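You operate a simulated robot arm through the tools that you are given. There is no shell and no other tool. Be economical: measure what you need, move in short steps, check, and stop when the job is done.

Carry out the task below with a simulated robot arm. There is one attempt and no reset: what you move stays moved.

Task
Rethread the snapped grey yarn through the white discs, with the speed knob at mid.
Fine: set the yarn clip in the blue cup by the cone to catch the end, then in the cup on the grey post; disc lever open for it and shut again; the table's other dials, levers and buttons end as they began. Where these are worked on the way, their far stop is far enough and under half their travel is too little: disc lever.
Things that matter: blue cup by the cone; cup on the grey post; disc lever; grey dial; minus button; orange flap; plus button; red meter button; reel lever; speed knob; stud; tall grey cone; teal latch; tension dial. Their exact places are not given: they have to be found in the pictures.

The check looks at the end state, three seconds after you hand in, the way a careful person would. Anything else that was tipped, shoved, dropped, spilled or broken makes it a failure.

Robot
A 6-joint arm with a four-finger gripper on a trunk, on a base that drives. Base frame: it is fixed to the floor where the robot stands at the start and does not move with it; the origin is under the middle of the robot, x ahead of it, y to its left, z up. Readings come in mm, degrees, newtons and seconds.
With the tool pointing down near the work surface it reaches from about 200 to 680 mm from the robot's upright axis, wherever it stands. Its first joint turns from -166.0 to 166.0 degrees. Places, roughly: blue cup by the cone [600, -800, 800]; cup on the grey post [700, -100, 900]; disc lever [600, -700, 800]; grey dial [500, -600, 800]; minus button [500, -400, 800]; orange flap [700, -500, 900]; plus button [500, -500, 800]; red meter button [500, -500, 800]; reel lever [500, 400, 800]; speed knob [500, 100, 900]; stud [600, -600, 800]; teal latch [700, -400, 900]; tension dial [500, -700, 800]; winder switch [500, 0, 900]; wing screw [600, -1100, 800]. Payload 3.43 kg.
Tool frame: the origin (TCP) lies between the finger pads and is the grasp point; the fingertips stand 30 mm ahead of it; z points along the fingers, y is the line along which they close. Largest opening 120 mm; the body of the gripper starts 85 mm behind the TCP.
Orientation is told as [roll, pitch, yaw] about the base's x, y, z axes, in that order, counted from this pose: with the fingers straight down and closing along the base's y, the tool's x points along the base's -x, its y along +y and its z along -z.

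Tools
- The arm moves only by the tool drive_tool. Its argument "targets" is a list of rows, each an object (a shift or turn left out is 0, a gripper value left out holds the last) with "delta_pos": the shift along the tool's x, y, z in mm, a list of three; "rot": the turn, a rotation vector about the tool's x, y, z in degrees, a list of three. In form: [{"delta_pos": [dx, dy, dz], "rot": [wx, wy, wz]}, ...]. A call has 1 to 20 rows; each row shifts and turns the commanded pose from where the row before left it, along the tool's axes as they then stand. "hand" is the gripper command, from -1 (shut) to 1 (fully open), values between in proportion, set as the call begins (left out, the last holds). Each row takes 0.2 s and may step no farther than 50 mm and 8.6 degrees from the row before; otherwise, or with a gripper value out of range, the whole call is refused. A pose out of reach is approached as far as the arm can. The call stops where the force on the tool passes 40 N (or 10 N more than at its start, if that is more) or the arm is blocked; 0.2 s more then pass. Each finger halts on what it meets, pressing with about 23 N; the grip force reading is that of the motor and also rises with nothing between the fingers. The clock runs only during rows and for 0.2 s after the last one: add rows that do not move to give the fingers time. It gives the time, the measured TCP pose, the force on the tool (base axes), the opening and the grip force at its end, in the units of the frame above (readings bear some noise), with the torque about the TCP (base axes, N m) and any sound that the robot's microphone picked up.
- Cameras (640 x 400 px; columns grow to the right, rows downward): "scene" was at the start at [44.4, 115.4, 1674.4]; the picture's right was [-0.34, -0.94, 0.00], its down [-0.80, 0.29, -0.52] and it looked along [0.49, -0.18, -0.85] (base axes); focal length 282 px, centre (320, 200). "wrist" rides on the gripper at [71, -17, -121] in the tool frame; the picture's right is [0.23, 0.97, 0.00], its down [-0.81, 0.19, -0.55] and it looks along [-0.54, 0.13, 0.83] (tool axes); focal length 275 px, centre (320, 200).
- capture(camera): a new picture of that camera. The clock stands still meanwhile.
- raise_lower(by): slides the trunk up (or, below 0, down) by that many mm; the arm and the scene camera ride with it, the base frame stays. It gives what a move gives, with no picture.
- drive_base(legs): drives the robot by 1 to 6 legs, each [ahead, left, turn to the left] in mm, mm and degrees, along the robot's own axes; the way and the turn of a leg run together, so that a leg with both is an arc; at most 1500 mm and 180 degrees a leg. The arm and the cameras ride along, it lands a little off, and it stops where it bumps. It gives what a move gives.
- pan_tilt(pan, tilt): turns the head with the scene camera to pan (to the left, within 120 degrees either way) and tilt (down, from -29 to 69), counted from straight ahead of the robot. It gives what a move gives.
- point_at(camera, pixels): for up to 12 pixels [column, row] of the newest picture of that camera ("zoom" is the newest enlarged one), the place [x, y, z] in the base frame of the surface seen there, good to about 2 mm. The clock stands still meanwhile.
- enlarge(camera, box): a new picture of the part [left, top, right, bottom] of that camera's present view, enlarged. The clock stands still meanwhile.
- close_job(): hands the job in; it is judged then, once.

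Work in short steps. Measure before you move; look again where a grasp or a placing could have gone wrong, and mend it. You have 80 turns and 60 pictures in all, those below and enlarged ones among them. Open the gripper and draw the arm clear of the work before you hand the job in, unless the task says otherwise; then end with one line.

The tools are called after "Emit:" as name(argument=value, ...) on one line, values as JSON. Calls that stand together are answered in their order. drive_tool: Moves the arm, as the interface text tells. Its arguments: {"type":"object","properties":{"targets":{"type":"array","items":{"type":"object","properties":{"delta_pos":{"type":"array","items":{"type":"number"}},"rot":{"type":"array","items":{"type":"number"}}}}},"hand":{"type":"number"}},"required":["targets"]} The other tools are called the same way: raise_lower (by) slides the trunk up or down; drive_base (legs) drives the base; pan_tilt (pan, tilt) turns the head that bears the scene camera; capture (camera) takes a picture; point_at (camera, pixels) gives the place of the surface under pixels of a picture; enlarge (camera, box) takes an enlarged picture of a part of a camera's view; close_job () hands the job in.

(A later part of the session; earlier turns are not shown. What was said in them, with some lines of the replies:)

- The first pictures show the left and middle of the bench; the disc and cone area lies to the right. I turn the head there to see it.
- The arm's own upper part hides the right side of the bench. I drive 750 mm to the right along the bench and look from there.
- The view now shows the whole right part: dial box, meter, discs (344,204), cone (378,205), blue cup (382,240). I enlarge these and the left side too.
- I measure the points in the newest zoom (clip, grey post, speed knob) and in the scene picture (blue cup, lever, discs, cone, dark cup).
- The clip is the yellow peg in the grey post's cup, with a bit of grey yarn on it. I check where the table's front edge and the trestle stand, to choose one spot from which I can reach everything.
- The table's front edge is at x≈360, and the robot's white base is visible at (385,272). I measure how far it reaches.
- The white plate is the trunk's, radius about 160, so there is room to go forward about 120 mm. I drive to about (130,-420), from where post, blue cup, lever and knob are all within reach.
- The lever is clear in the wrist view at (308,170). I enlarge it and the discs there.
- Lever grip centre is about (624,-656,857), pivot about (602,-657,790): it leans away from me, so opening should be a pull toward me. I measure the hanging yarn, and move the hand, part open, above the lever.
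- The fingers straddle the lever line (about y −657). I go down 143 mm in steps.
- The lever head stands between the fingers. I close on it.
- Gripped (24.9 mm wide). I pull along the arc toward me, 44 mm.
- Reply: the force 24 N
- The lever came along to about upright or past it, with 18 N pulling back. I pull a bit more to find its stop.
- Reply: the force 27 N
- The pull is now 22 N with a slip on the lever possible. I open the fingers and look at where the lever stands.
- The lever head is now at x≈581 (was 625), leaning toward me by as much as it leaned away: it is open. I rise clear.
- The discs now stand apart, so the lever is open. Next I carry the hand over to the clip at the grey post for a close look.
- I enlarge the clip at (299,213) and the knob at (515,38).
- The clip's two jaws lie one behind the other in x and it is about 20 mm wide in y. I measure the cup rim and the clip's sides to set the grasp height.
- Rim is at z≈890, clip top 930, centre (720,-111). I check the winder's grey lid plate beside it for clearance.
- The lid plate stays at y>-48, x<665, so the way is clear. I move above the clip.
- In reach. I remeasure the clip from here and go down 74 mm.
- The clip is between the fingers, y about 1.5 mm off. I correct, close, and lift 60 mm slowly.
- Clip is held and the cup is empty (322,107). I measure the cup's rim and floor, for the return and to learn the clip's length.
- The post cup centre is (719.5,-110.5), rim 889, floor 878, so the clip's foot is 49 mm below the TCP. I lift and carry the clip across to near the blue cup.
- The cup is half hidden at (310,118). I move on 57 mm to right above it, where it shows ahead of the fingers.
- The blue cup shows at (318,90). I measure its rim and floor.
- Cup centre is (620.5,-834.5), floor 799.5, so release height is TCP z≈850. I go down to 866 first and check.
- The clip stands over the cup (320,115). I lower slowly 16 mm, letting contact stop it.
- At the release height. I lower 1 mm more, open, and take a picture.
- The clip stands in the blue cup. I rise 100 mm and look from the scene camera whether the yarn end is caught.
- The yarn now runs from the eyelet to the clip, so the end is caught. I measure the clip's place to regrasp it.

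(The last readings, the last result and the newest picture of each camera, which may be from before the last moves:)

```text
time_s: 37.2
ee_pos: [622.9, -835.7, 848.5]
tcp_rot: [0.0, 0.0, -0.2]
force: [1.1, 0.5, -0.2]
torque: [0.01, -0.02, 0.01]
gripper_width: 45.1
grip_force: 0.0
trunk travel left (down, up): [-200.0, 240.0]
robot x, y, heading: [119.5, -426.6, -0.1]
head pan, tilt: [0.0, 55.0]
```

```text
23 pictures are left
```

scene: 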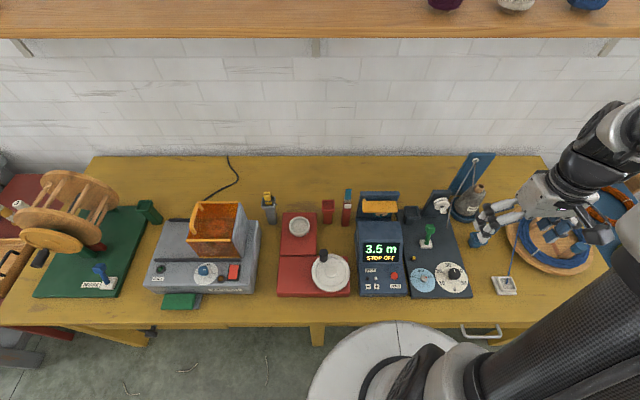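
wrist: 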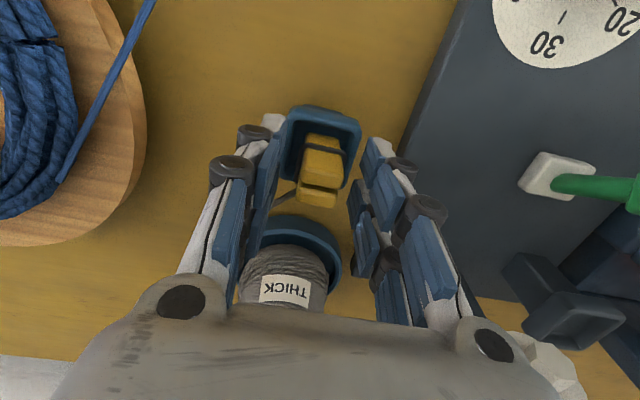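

Clip top is at 852, centre (621,-834), well seated. I close on it and lift.

Emit:
drive_tool(targets=[{"delta_pos": [1, 1.5, 0]}, {}, {}, {}, {}], hand=-1)

Emit:
drive_tool(targets=[{"delta_pos": [0, 0, -15]}, {"delta_pos": [0, 0, -25]}, {"delta_pos": [0, 0, -35]}, {"delta_pos": [0, 0, -35]}, {}])

Emit:
enlarge(camera="scene", box=[410, 150, 530, 270])

```text
time_s: 38.4
ee_pos: [621.2, -833.2, 849.2]
tcp_rot: [-0.1, 0.0, -0.1]
force: [-0.5, -1.0, 0.7]
torque: [0.01, 0.04, 0.02]
gripper_width: 21.2
grip_force: 22.6
trunk travel left (down, up): [-200.0, 240.0]
robot x, y, heading: [120.0, -426.7, -0.3]
head pan, tilt: [0.0, 55.0]
```

```text
time_s: 39.6
ee_pos: [620.3, -833.2, 960.2]
tcp_rot: [-0.1, 0.0, -0.2]
force: [0.0, 0.1, -0.5]
torque: [0.01, -0.04, -0.02]
gripper_width: 21.2
grip_force: 23.7
trunk travel left (down, up): [-200.0, 240.0]
robot x, y, heading: [118.2, -426.4, -0.1]
head pan, tilt: [0.0, 55.0]
```

```text
3.33 times, centred on (470, 210) of scene
```

zoom: 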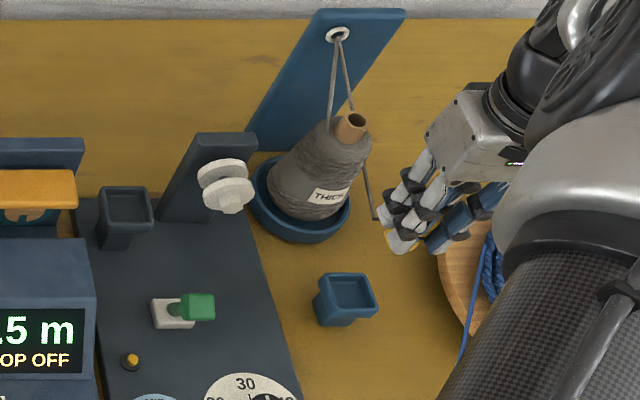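

Yarn follows the clip. I carry it at z≈1010 past just above the open discs, then along to the grey post.

Emit:
drive_tool(targets=[{"delta_pos": [0, 0, -48]}, {"delta_pos": [-23, 38, 0]}, {"delta_pos": [-23, 38, 0]}, {"delta_pos": [-23, 38, 0]}, {"delta_pos": [-2.1, 43.5, 0]}, {"delta_pos": [-2.1, 43.5, 0]}, {"delta_pos": [-2.1, 43.5, 0]}, {"delta_pos": [-2.1, 43.5, 0]}, {"delta_pos": [-2.1, 43.5, 0]}, {"delta_pos": [-2.1, 43.5, 0]}, {"delta_pos": [-2.1, 43.5, 0]}, {"delta_pos": [-2.1, 43.5, 0]}, {"delta_pos": [-2.1, 43.5, 0]}, {"delta_pos": [-2.1, 43.5, 0]}, {"delta_pos": [-2.1, 43.5, 0]}, {"delta_pos": [-2.1, 43.5, 0]}, {"delta_pos": [-2.1, 43.5, 0]}, {"delta_pos": [-2.1, 43.5, 0]}, {}])

Emit:
capture(camera="scene")

Emit:
capture(camera="wrist")

```text
time_s: 43.6
ee_pos: [718.1, -112.3, 1004.5]
tcp_rot: [0.0, 0.0, -0.3]
force: [-0.1, 0.8, -0.9]
torque: [0.02, -0.04, -0.01]
gripper_width: 21.1
grip_force: 23.2
trunk travel left (down, up): [-200.0, 240.0]
robot x, y, heading: [121.1, -425.4, -0.2]
head pan, tilt: [0.0, 55.0]
```

```text
21 pictures are left
```

scene: 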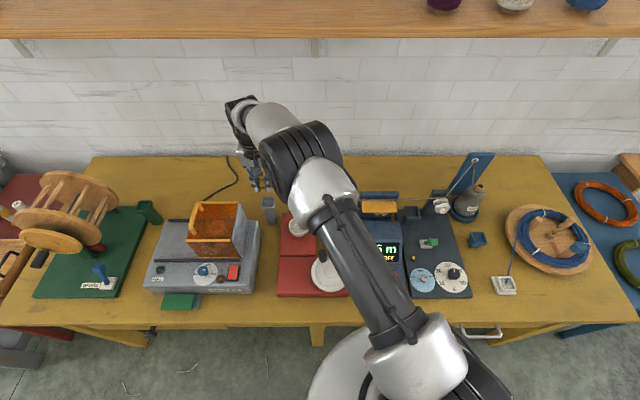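

```text
20 pictures are left
```

wrist: 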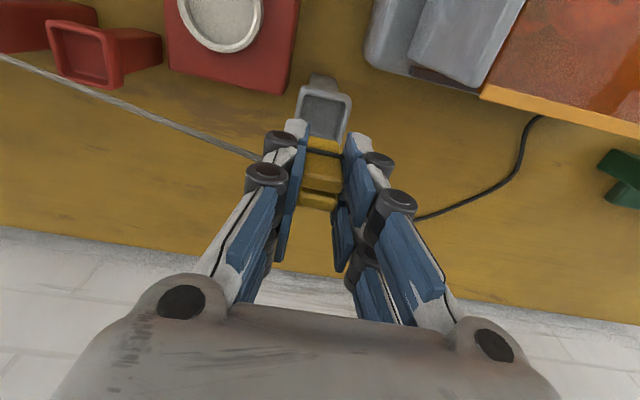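

The yarn runs from the discs to the clip, which is above the post cup. I lower it into the cup: 77 mm down with a 1.8 mm correction.

Emit:
drive_tool(targets=[{"delta_pos": [-1.7, 1.8, 25]}, {"delta_pos": [0, 0, 25]}, {"delta_pos": [0, 0, 12]}, {}])

Emit:
capture(camera="wrist")

```text
time_s: 44.6
ee_pos: [721.0, -109.8, 943.6]
tcp_rot: [0.0, 0.0, -0.2]
force: [-0.1, -0.1, -1.0]
torque: [-0.01, 0.01, -0.01]
gripper_width: 21.2
grip_force: 23.1
trunk travel left (down, up): [-200.0, 240.0]
robot x, y, heading: [121.4, -420.5, -0.1]
head pan, tilt: [0.0, 55.0]
```

```text
19 pictures are left
```

wrist: 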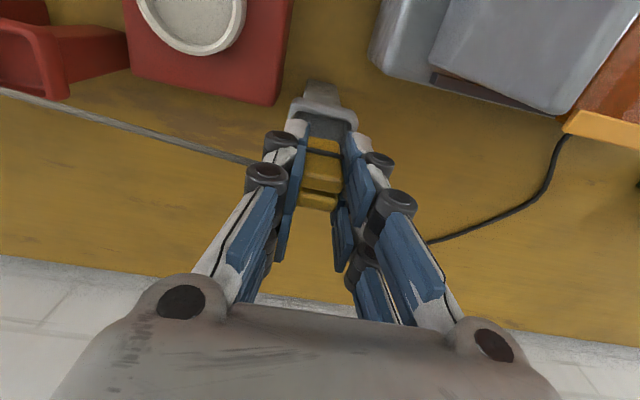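

Aligned. I lower the remaining 16 mm in small steps.

Emit:
drive_tool(targets=[{"delta_pos": [0, 0, 6]}, {"delta_pos": [0, 0, 5]}, {"delta_pos": [0, 0, 4]}, {"delta_pos": [0, 0, 1.5]}, {}])

Emit:
drive_tool(targets=[{}, {}, {}, {}, {}], hand=-0.25)

Emit:
capture(camera="wrist")

```text
time_s: 45.8
ee_pos: [721.0, -110.1, 929.2]
tcp_rot: [0.1, 0.0, -0.1]
force: [0.2, 0.7, -0.4]
torque: [-0.01, -0.01, -0.01]
gripper_width: 21.5
grip_force: 22.8
trunk travel left (down, up): [-200.0, 240.0]
robot x, y, heading: [120.1, -425.4, 0.1]
head pan, tilt: [0.0, 55.0]
```

```text
time_s: 47.0
ee_pos: [721.2, -109.5, 929.9]
tcp_rot: [0.0, -0.1, -0.2]
force: [0.5, 0.9, -0.5]
torque: [0.0, -0.01, -0.03]
gripper_width: 45.0
grip_force: 0.2
trunk travel left (down, up): [-200.0, 240.0]
robot x, y, heading: [119.2, -428.4, 0.1]
head pan, tilt: [0.0, 55.0]
```

```text
18 pictures are left
```

wrist: 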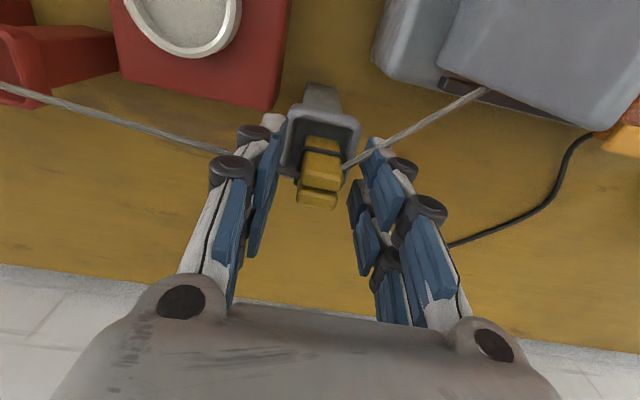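

The clip is set, and the yarn now runs on to the winder: it is threaded. I rise straight up and move over toward the speed knob.

Emit:
drive_tool(targets=[{"delta_pos": [0, 0, -45]}, {"delta_pos": [0, 0, -45]}, {"delta_pos": [0, 0, -45]}, {"delta_pos": [20, 0, -40]}, {"delta_pos": [36, 23, 0]}, {"delta_pos": [36, 23, 0]}, {"delta_pos": [36, 23, 0]}, {"delta_pos": [36, 23, 0]}, {"delta_pos": [36, 23, 0]}, {"delta_pos": [36, 23, 0]}, {"delta_pos": [10, 23, 0]}, {}])

Emit:
capture(camera="wrist")

Emit:
capture(camera="scene")

```text
time_s: 49.6
ee_pos: [477.7, 52.6, 1103.3]
tcp_rot: [0.0, 0.0, -0.1]
force: [-0.1, 0.6, -0.1]
torque: [0.03, 0.01, -0.02]
gripper_width: 44.9
grip_force: 0.1
trunk travel left (down, up): [-200.0, 240.0]
robot x, y, heading: [119.9, -425.6, -0.2]
head pan, tilt: [0.0, 55.0]
```

```text
17 pictures are left
```

wrist: 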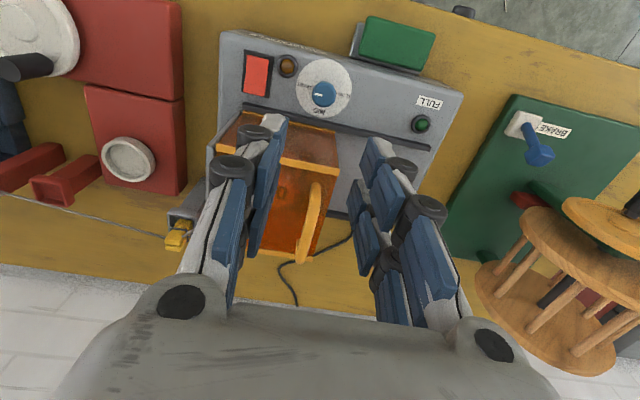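

```text
16 pictures are left
```

scene: 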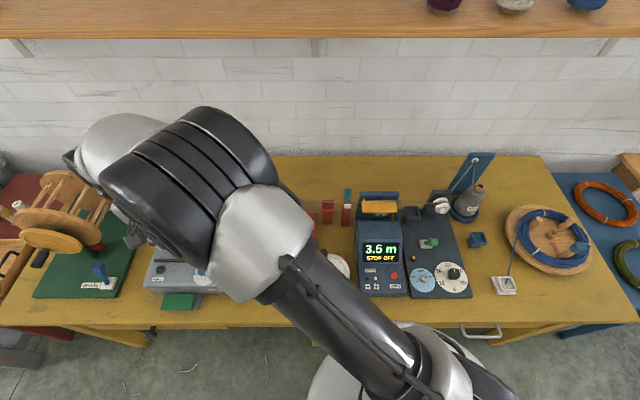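

I enlarge the knob at (324,93) to read the pointer, and measure it.

Emit:
enlarge(camera="wrist", box=[292, 62, 356, 122])

Emit:
point_at(camera="wrist", pixels=[[324, 94], [314, 93], [335, 94], [324, 83], [323, 105], [324, 62], [300, 80], [348, 88]])

```text
6.67 times, centred on (324, 92) of wrist
```

zoom: 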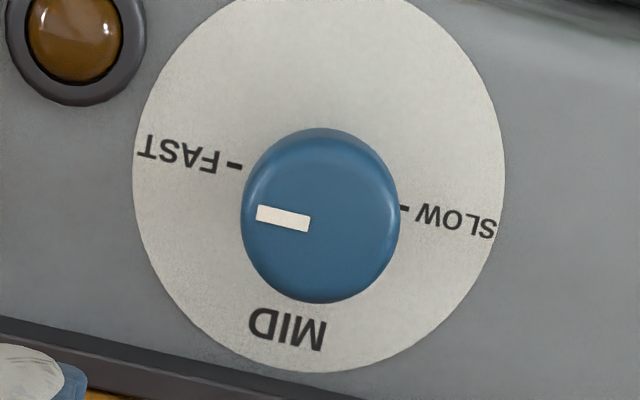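

```text
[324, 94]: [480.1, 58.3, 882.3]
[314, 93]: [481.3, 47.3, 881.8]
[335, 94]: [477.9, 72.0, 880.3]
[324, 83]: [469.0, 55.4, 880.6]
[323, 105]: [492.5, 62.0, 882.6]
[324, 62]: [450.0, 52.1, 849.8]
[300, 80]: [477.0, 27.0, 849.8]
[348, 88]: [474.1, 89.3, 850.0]
```

The pointer is at FAST (toward −y); MID is toward +x, so a 90° turn counter-clockwise from above. Knob centre (480,59), cap top 882. I measure the raised lid for clearance of the gripper's body.

Emit:
point_at(camera="wrist", pixels=[[237, 113], [290, 122], [335, 131], [338, 140], [312, 190], [310, 215], [305, 255], [318, 185], [300, 160], [245, 118], [288, 65], [256, 75]])

Emit:
enlarge(camera="wrist", box=[200, 40, 360, 280])

```text
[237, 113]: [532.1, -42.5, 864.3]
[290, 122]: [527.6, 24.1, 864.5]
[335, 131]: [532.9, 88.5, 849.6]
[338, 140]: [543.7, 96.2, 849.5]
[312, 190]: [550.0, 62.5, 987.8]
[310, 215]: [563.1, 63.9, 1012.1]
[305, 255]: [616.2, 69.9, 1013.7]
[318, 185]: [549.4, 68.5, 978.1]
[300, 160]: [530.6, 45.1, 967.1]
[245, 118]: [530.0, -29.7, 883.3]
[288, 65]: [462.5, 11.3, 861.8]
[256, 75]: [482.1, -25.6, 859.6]
```

```text
1.67 times, centred on (280, 160) of wrist
```

zoom: 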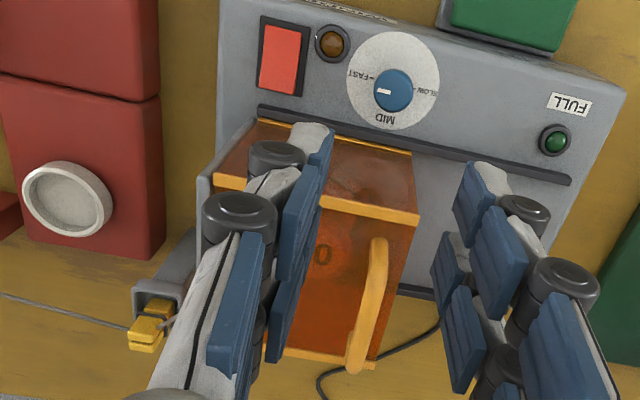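

The lid's front is at x≈530 up to z 967, handle from x 549. Turning from yaw −45° to +45° keeps the gripper's body (bottom at z≈976) clear. I centre over the knob and pre-turn by −45°.

Emit:
drive_tool(targets=[{"delta_pos": [-2.8, 6.4, 20], "rot": [0, 0, 7.5]}, {"rot": [0, 0, 7.5]}, {"rot": [0, 0, 7.5]}, {"rot": [0, 0, 7.5]}, {"rot": [0, 0, 7.5]}, {"rot": [0, 0, 7.5]}, {}])

Emit:
capture(camera="wrist")

```text
time_s: 51.2
ee_pos: [479.7, 58.3, 1083.9]
tcp_rot: [0.1, 0.1, -45.3]
force: [1.4, 0.4, -0.1]
torque: [0.02, 0.02, -0.02]
gripper_width: 45.0
grip_force: 0.1
trunk travel left (down, up): [-200.0, 240.0]
robot x, y, heading: [121.5, -431.5, -0.2]
head pan, tilt: [0.0, 55.0]
```

```text
13 pictures are left
```

wrist: 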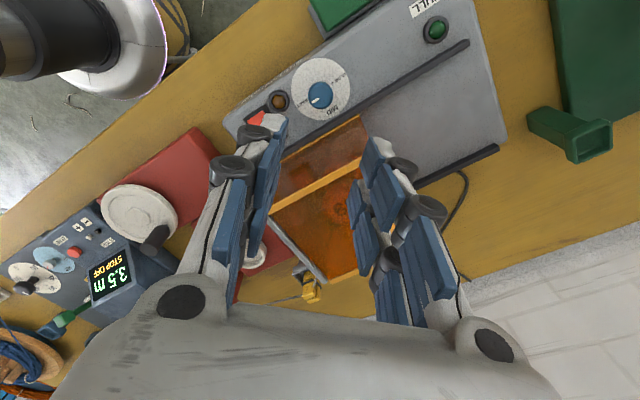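

The knob is at (321,95) here. I remeasure its cap and descend to just above it.

Emit:
point_at(camera="wrist", pixels=[[311, 96], [333, 94], [320, 84], [322, 107], [321, 96]])

Emit:
drive_tool(targets=[{"delta_pos": [0, 0, 45]}, {"delta_pos": [0, 0, 45]}, {"delta_pos": [0, 0, 45]}, {"delta_pos": [0, 0, 30]}, {}])

Emit:
capture(camera="wrist")

```text
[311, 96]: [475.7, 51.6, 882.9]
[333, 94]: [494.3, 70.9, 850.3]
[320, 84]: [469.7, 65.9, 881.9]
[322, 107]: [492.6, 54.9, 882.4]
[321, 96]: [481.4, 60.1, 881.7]
```

```text
time_s: 52.4
ee_pos: [481.2, 61.1, 918.0]
tcp_rot: [0.1, 0.0, -45.2]
force: [-0.2, -0.3, 0.4]
torque: [0.0, 0.02, -0.01]
gripper_width: 45.0
grip_force: 0.1
trunk travel left (down, up): [-200.0, 240.0]
robot x, y, heading: [118.7, -425.8, 0.0]
head pan, tilt: [0.0, 55.0]
```

```text
12 pictures are left
```

wrist: 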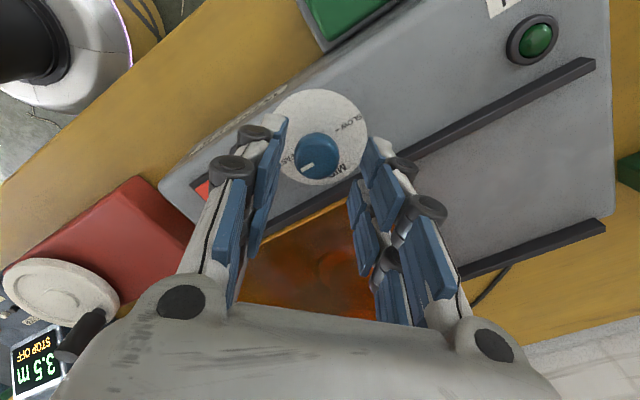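

The knob (318,153) is centred between the fingers. I lower 27 mm and close on its cap.

Emit:
drive_tool(targets=[{"delta_pos": [0, 0, 15]}, {"delta_pos": [0, 0, 12]}, {}])

Emit:
drive_tool(targets=[{}, {}, {}, {}], hand=-1)

```text
time_s: 53.2
ee_pos: [480.9, 59.6, 890.8]
tcp_rot: [-0.1, 0.0, -45.2]
force: [0.5, 0.4, 0.3]
torque: [-0.01, 0.02, 0.02]
gripper_width: 45.0
grip_force: 0.1
trunk travel left (down, up): [-200.0, 240.0]
robot x, y, heading: [120.1, -429.0, -0.1]
head pan, tilt: [0.0, 55.0]
```

```text
time_s: 54.2
ee_pos: [480.5, 59.0, 890.3]
tcp_rot: [-0.2, 0.0, -45.2]
force: [-2.7, -3.5, -1.4]
torque: [-0.13, 0.01, 0.02]
gripper_width: 26.4
grip_force: 45.3
trunk travel left (down, up): [-200.0, 240.0]
robot x, y, heading: [118.3, -424.6, -0.2]
head pan, tilt: [0.0, 55.0]
```

Gripped (26 mm). I turn +90° about the vertical (tool z −7.5° × 12).

Emit:
drive_tool(targets=[{"rot": [0, 0, -7.5]}, {"rot": [0, 0, -7.5]}, {"rot": [0, 0, -7.5]}, {"rot": [0, 0, -7.5]}, {"rot": [0, 0, -7.5]}, {"rot": [0, 0, -7.5]}, {"rot": [0, 0, -7.5]}, {"rot": [0, 0, -7.5]}, {"rot": [0, 0, -7.5]}, {"rot": [0, 0, -7.5]}, {"rot": [0, 0, -7.5]}, {"rot": [0, 0, -7.5]}, {}])

```text
time_s: 57.0
ee_pos: [480.2, 57.5, 890.9]
tcp_rot: [0.1, 0.2, 44.9]
force: [7.1, -8.1, -7.4]
torque: [-0.35, 0.05, 0.02]
gripper_width: 26.4
grip_force: 45.2
trunk travel left (down, up): [-200.0, 240.0]
robot x, y, heading: [121.2, -423.9, -0.2]
head pan, tilt: [0.0, 55.0]
```

The turn went through to 44.9°. I open, rise, and look at the pointer.

Emit:
drive_tool(targets=[{}, {}, {}], hand=-0.25)

Emit:
drive_tool(targets=[{"delta_pos": [0, 0, -30]}, {"delta_pos": [0, 0, -45]}, {"delta_pos": [0, 0, -45]}, {"delta_pos": [0, 0, -45]}, {"delta_pos": [0, 0, -40], "rot": [0, 0, 7.5]}, {"rot": [0, 0, 7.5]}, {"rot": [0, 0, 7.5]}, {"rot": [0, 0, 7.5]}, {"rot": [0, 0, 7.5]}, {"rot": [0, 0, 7.5]}, {}])

Emit:
enlarge(camera="wrist", box=[260, 50, 388, 130])

```text
time_s: 57.8
ee_pos: [478.9, 57.6, 891.8]
tcp_rot: [-0.1, 0.0, 44.7]
force: [-0.1, 0.3, -0.9]
torque: [-0.03, -0.02, 0.0]
gripper_width: 45.2
grip_force: 0.1
trunk travel left (down, up): [-200.0, 240.0]
robot x, y, heading: [117.5, -429.5, -0.1]
head pan, tilt: [0.0, 55.0]
```

```text
time_s: 60.2
ee_pos: [479.4, 57.7, 1096.8]
tcp_rot: [-0.1, 0.0, -0.3]
force: [-0.6, -0.4, -0.3]
torque: [0.02, -0.01, 0.01]
gripper_width: 44.9
grip_force: 0.1
trunk travel left (down, up): [-200.0, 240.0]
robot x, y, heading: [117.2, -425.9, -0.2]
head pan, tilt: [0.0, 55.0]
```

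```text
5.00 times, centred on (324, 90) of wrist
```

zoom: 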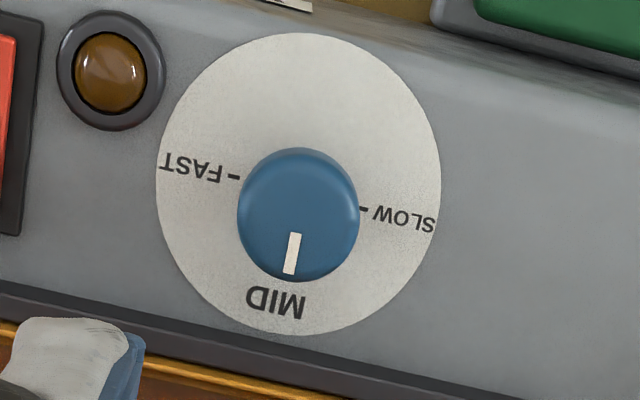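

The knob points to MID. Now back to the disc lever, head at (581,-657,859), to shut it.

Emit:
drive_tool(targets=[{"delta_pos": [-6.4, -44.7, 0]}, {"delta_pos": [-6.4, -44.7, 0]}, {"delta_pos": [-6.4, -44.7, 0]}, {"delta_pos": [-6.4, -44.7, 0]}, {"delta_pos": [-6.4, -44.7, 0]}, {"delta_pos": [-6.4, -44.7, 0]}, {"delta_pos": [-6.4, -44.7, 0]}, {"delta_pos": [-6.4, -44.7, 0]}, {"delta_pos": [-6.4, -44.7, 0]}, {"delta_pos": [-6.4, -44.7, 0]}, {"delta_pos": [-6.4, -44.7, 0]}, {"delta_pos": [-6.4, -44.7, 0]}, {"delta_pos": [-6.4, -44.7, 0]}, {"delta_pos": [-6.4, -44.7, 0]}, {"delta_pos": [-6.4, -44.7, 25]}, {"delta_pos": [-6.4, -44.7, 25]}, {"delta_pos": [0, 0, 40]}, {}], hand=-0.167)

Emit:
capture(camera="wrist")

```text
refused: row 15 steps farther than a row can; nothing moved
```

```text
10 pictures are left
```

wrist: 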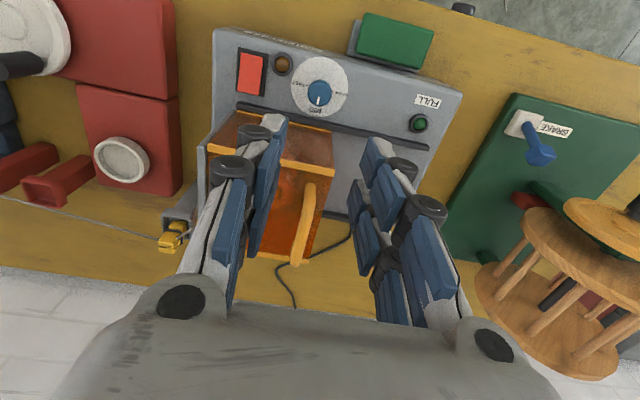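

One row was too long; I send it again with the descent apart.

Emit:
drive_tool(targets=[{"delta_pos": [-6.4, -44.7, 0]}, {"delta_pos": [-6.4, -44.7, 0]}, {"delta_pos": [-6.4, -44.7, 0]}, {"delta_pos": [-6.4, -44.7, 0]}, {"delta_pos": [-6.4, -44.7, 0]}, {"delta_pos": [-6.4, -44.7, 0]}, {"delta_pos": [-6.4, -44.7, 0]}, {"delta_pos": [-6.4, -44.7, 0]}, {"delta_pos": [-6.4, -44.7, 0]}, {"delta_pos": [-6.4, -44.7, 0]}, {"delta_pos": [-6.4, -44.7, 0]}, {"delta_pos": [-6.4, -44.7, 0]}, {"delta_pos": [-6.4, -44.7, 0]}, {"delta_pos": [-6.4, -44.7, 0]}, {"delta_pos": [-6.4, -44.7, 0]}, {"delta_pos": [-6.4, -44.7, 0]}, {"delta_pos": [0, 0, 45]}, {"delta_pos": [0, 0, 45]}, {}], hand=-0.167)

Emit:
capture(camera="wrist")

```text
time_s: 64.2
ee_pos: [578.8, -655.4, 1007.2]
tcp_rot: [0.0, 0.0, -0.2]
force: [0.3, 0.6, -1.0]
torque: [-0.01, -0.01, 0.01]
gripper_width: 49.8
grip_force: 0.0
trunk travel left (down, up): [-200.0, 240.0]
robot x, y, heading: [119.6, -424.1, -0.3]
head pan, tilt: [0.0, 55.0]
```

```text
9 pictures are left
```

wrist: 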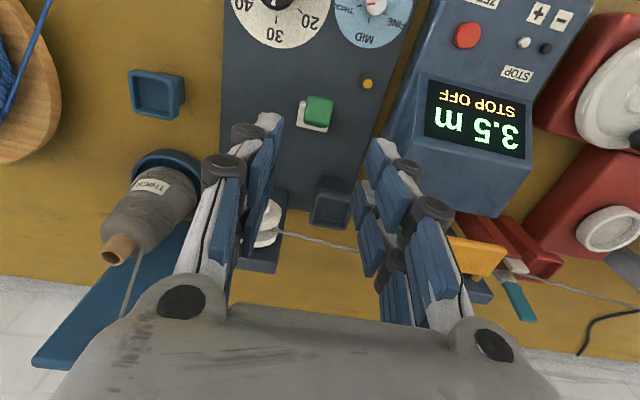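

The lever head is at (319,110) and the yarn runs through the discs well behind it. I go down over the lever and close on it.

Emit:
drive_tool(targets=[{"delta_pos": [-2, -1.5, 45]}, {"delta_pos": [0, 0, 45]}, {"delta_pos": [0, 0, 35]}, {"delta_pos": [0, 0, 25]}, {}])

Emit:
drive_tool(targets=[{}, {}, {}, {}], hand=-1)

```text
time_s: 65.4
ee_pos: [581.3, -661.8, 856.0]
tcp_rot: [-0.1, 0.0, -0.2]
force: [-1.0, -0.9, 0.2]
torque: [-0.04, -0.05, 0.02]
gripper_width: 49.9
grip_force: 0.1
trunk travel left (down, up): [-200.0, 240.0]
robot x, y, heading: [120.3, -426.5, -0.3]
head pan, tilt: [0.0, 55.0]
```

```text
time_s: 66.4
ee_pos: [580.0, -656.8, 855.5]
tcp_rot: [0.0, 0.1, -0.1]
force: [3.7, 23.4, -1.7]
torque: [0.41, -0.25, 0.06]
gripper_width: 24.7
grip_force: 45.0
trunk travel left (down, up): [-200.0, 240.0]
robot x, y, heading: [121.5, -427.1, -0.2]
head pan, tilt: [0.0, 55.0]
```

Gripped; a side force of 23 N shows the command sits about 4 mm off in y. I relieve that and push the lever away along its arc, 48 mm.

Emit:
drive_tool(targets=[{"delta_pos": [0, 4, 0]}, {"delta_pos": [-11, 0, -2.5]}, {"delta_pos": [-11, 0, -1]}, {"delta_pos": [-11, 0, 1]}, {"delta_pos": [-11, 0, 2.5]}, {"delta_pos": [-6, 0, 1.5]}, {}])

Emit:
drive_tool(targets=[{}, {}, {}], hand=-0.167)

Emit:
capture(camera="wrist")

```text
time_s: 68.0
ee_pos: [627.8, -656.4, 854.9]
tcp_rot: [0.2, 0.0, -0.4]
force: [-21.1, -17.7, 2.1]
torque: [-0.18, 1.29, 0.29]
gripper_width: 24.5
grip_force: 44.9
trunk travel left (down, up): [-200.0, 240.0]
robot x, y, heading: [117.4, -426.4, -0.4]
head pan, tilt: [0.0, 55.0]
```

```text
time_s: 68.8
ee_pos: [630.9, -655.2, 854.9]
tcp_rot: [0.0, -0.1, -0.2]
force: [0.0, 0.3, -1.0]
torque: [0.0, 0.0, 0.01]
gripper_width: 50.0
grip_force: 0.1
trunk travel left (down, up): [-200.0, 240.0]
robot x, y, heading: [123.2, -427.0, -0.1]
head pan, tilt: [0.0, 55.0]
```

```text
8 pictures are left
```

wrist: 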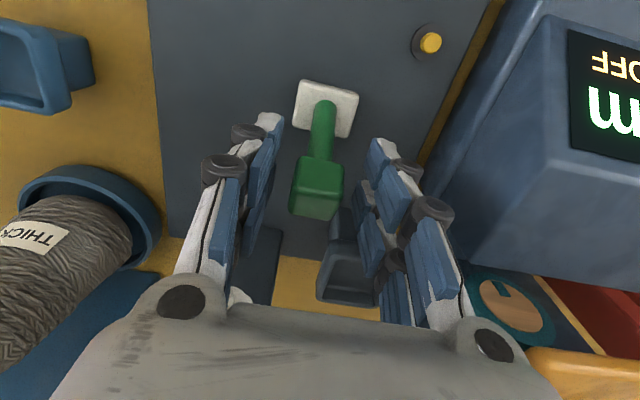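

The lever leans back again. I measure its head (was at x≈625) and rise clear, backing off toward the robot.

Emit:
point_at(camera="wrist", pixels=[[318, 172], [317, 190], [316, 205], [316, 215]])

Emit:
drive_tool(targets=[{"delta_pos": [0, 0, -45]}, {"delta_pos": [0, 0, -45]}, {"delta_pos": [0, 0, -45]}, {"delta_pos": [30, 0, -35]}, {"delta_pos": [35, 0, -35]}, {"delta_pos": [35, 0, -35]}, {"delta_pos": [35, 0, -35]}, {"delta_pos": [40, 0, 0]}, {}])

Emit:
capture(camera="scene")

Emit:
enlarge(camera="scene", box=[380, 150, 500, 300])

```text
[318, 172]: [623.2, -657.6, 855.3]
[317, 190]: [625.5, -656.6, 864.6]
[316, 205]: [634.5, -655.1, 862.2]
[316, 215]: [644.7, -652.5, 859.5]
```

```text
time_s: 70.8
ee_pos: [456.3, -652.0, 1128.3]
tcp_rot: [0.0, 0.1, -0.2]
force: [0.1, 0.0, 0.0]
torque: [-0.03, 0.02, -0.01]
gripper_width: 49.9
grip_force: 0.1
trunk travel left (down, up): [-200.0, 240.0]
robot x, y, heading: [120.4, -429.0, -0.2]
head pan, tilt: [0.0, 55.0]
```

```text
7 pictures are left
```

scene: 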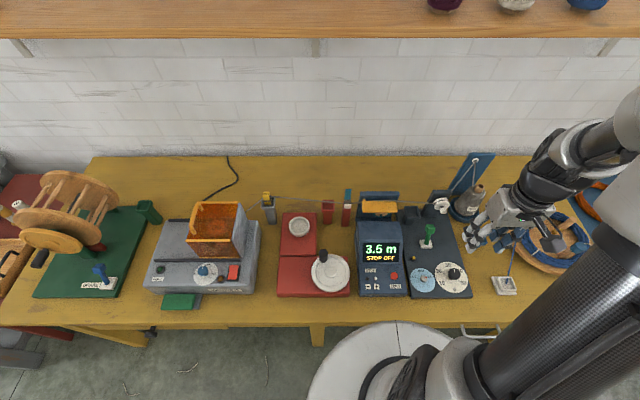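

```text
2.67 times, centred on (440, 225) of scene
```

zoom: 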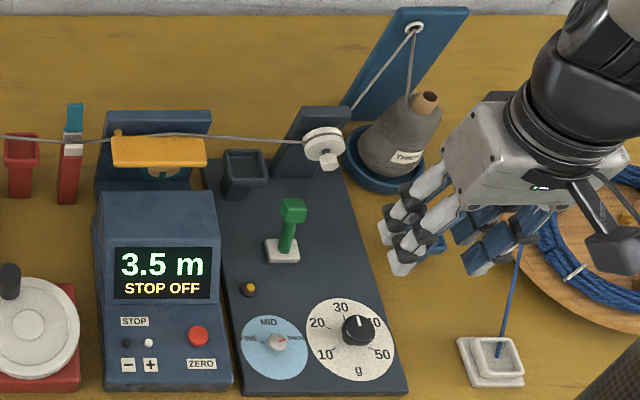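

Lever shut, discs pressed together on the yarn, lever head back where it was. A last look at the clip, winder and knob.

Emit:
enlarge(camera="scene", box=[140, 170, 300, 300])

```text
3.08 times, centred on (220, 235) of scene
```

zoom: 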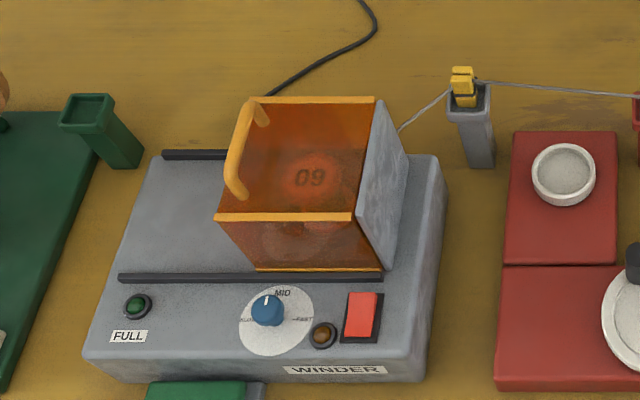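

Everything stands as wanted: clip in the post cup, yarn through the discs to the winder, knob at MID, lever shut, arm clear and open. I hand in.

Emit:
close_job()

```text
The job is handed in.
```

The grey yarn now runs from the cone through the shut white discs to the clip in the grey post's cup and on to the winder. The speed knob is at mid, and I worked no other control besides the disc lever.
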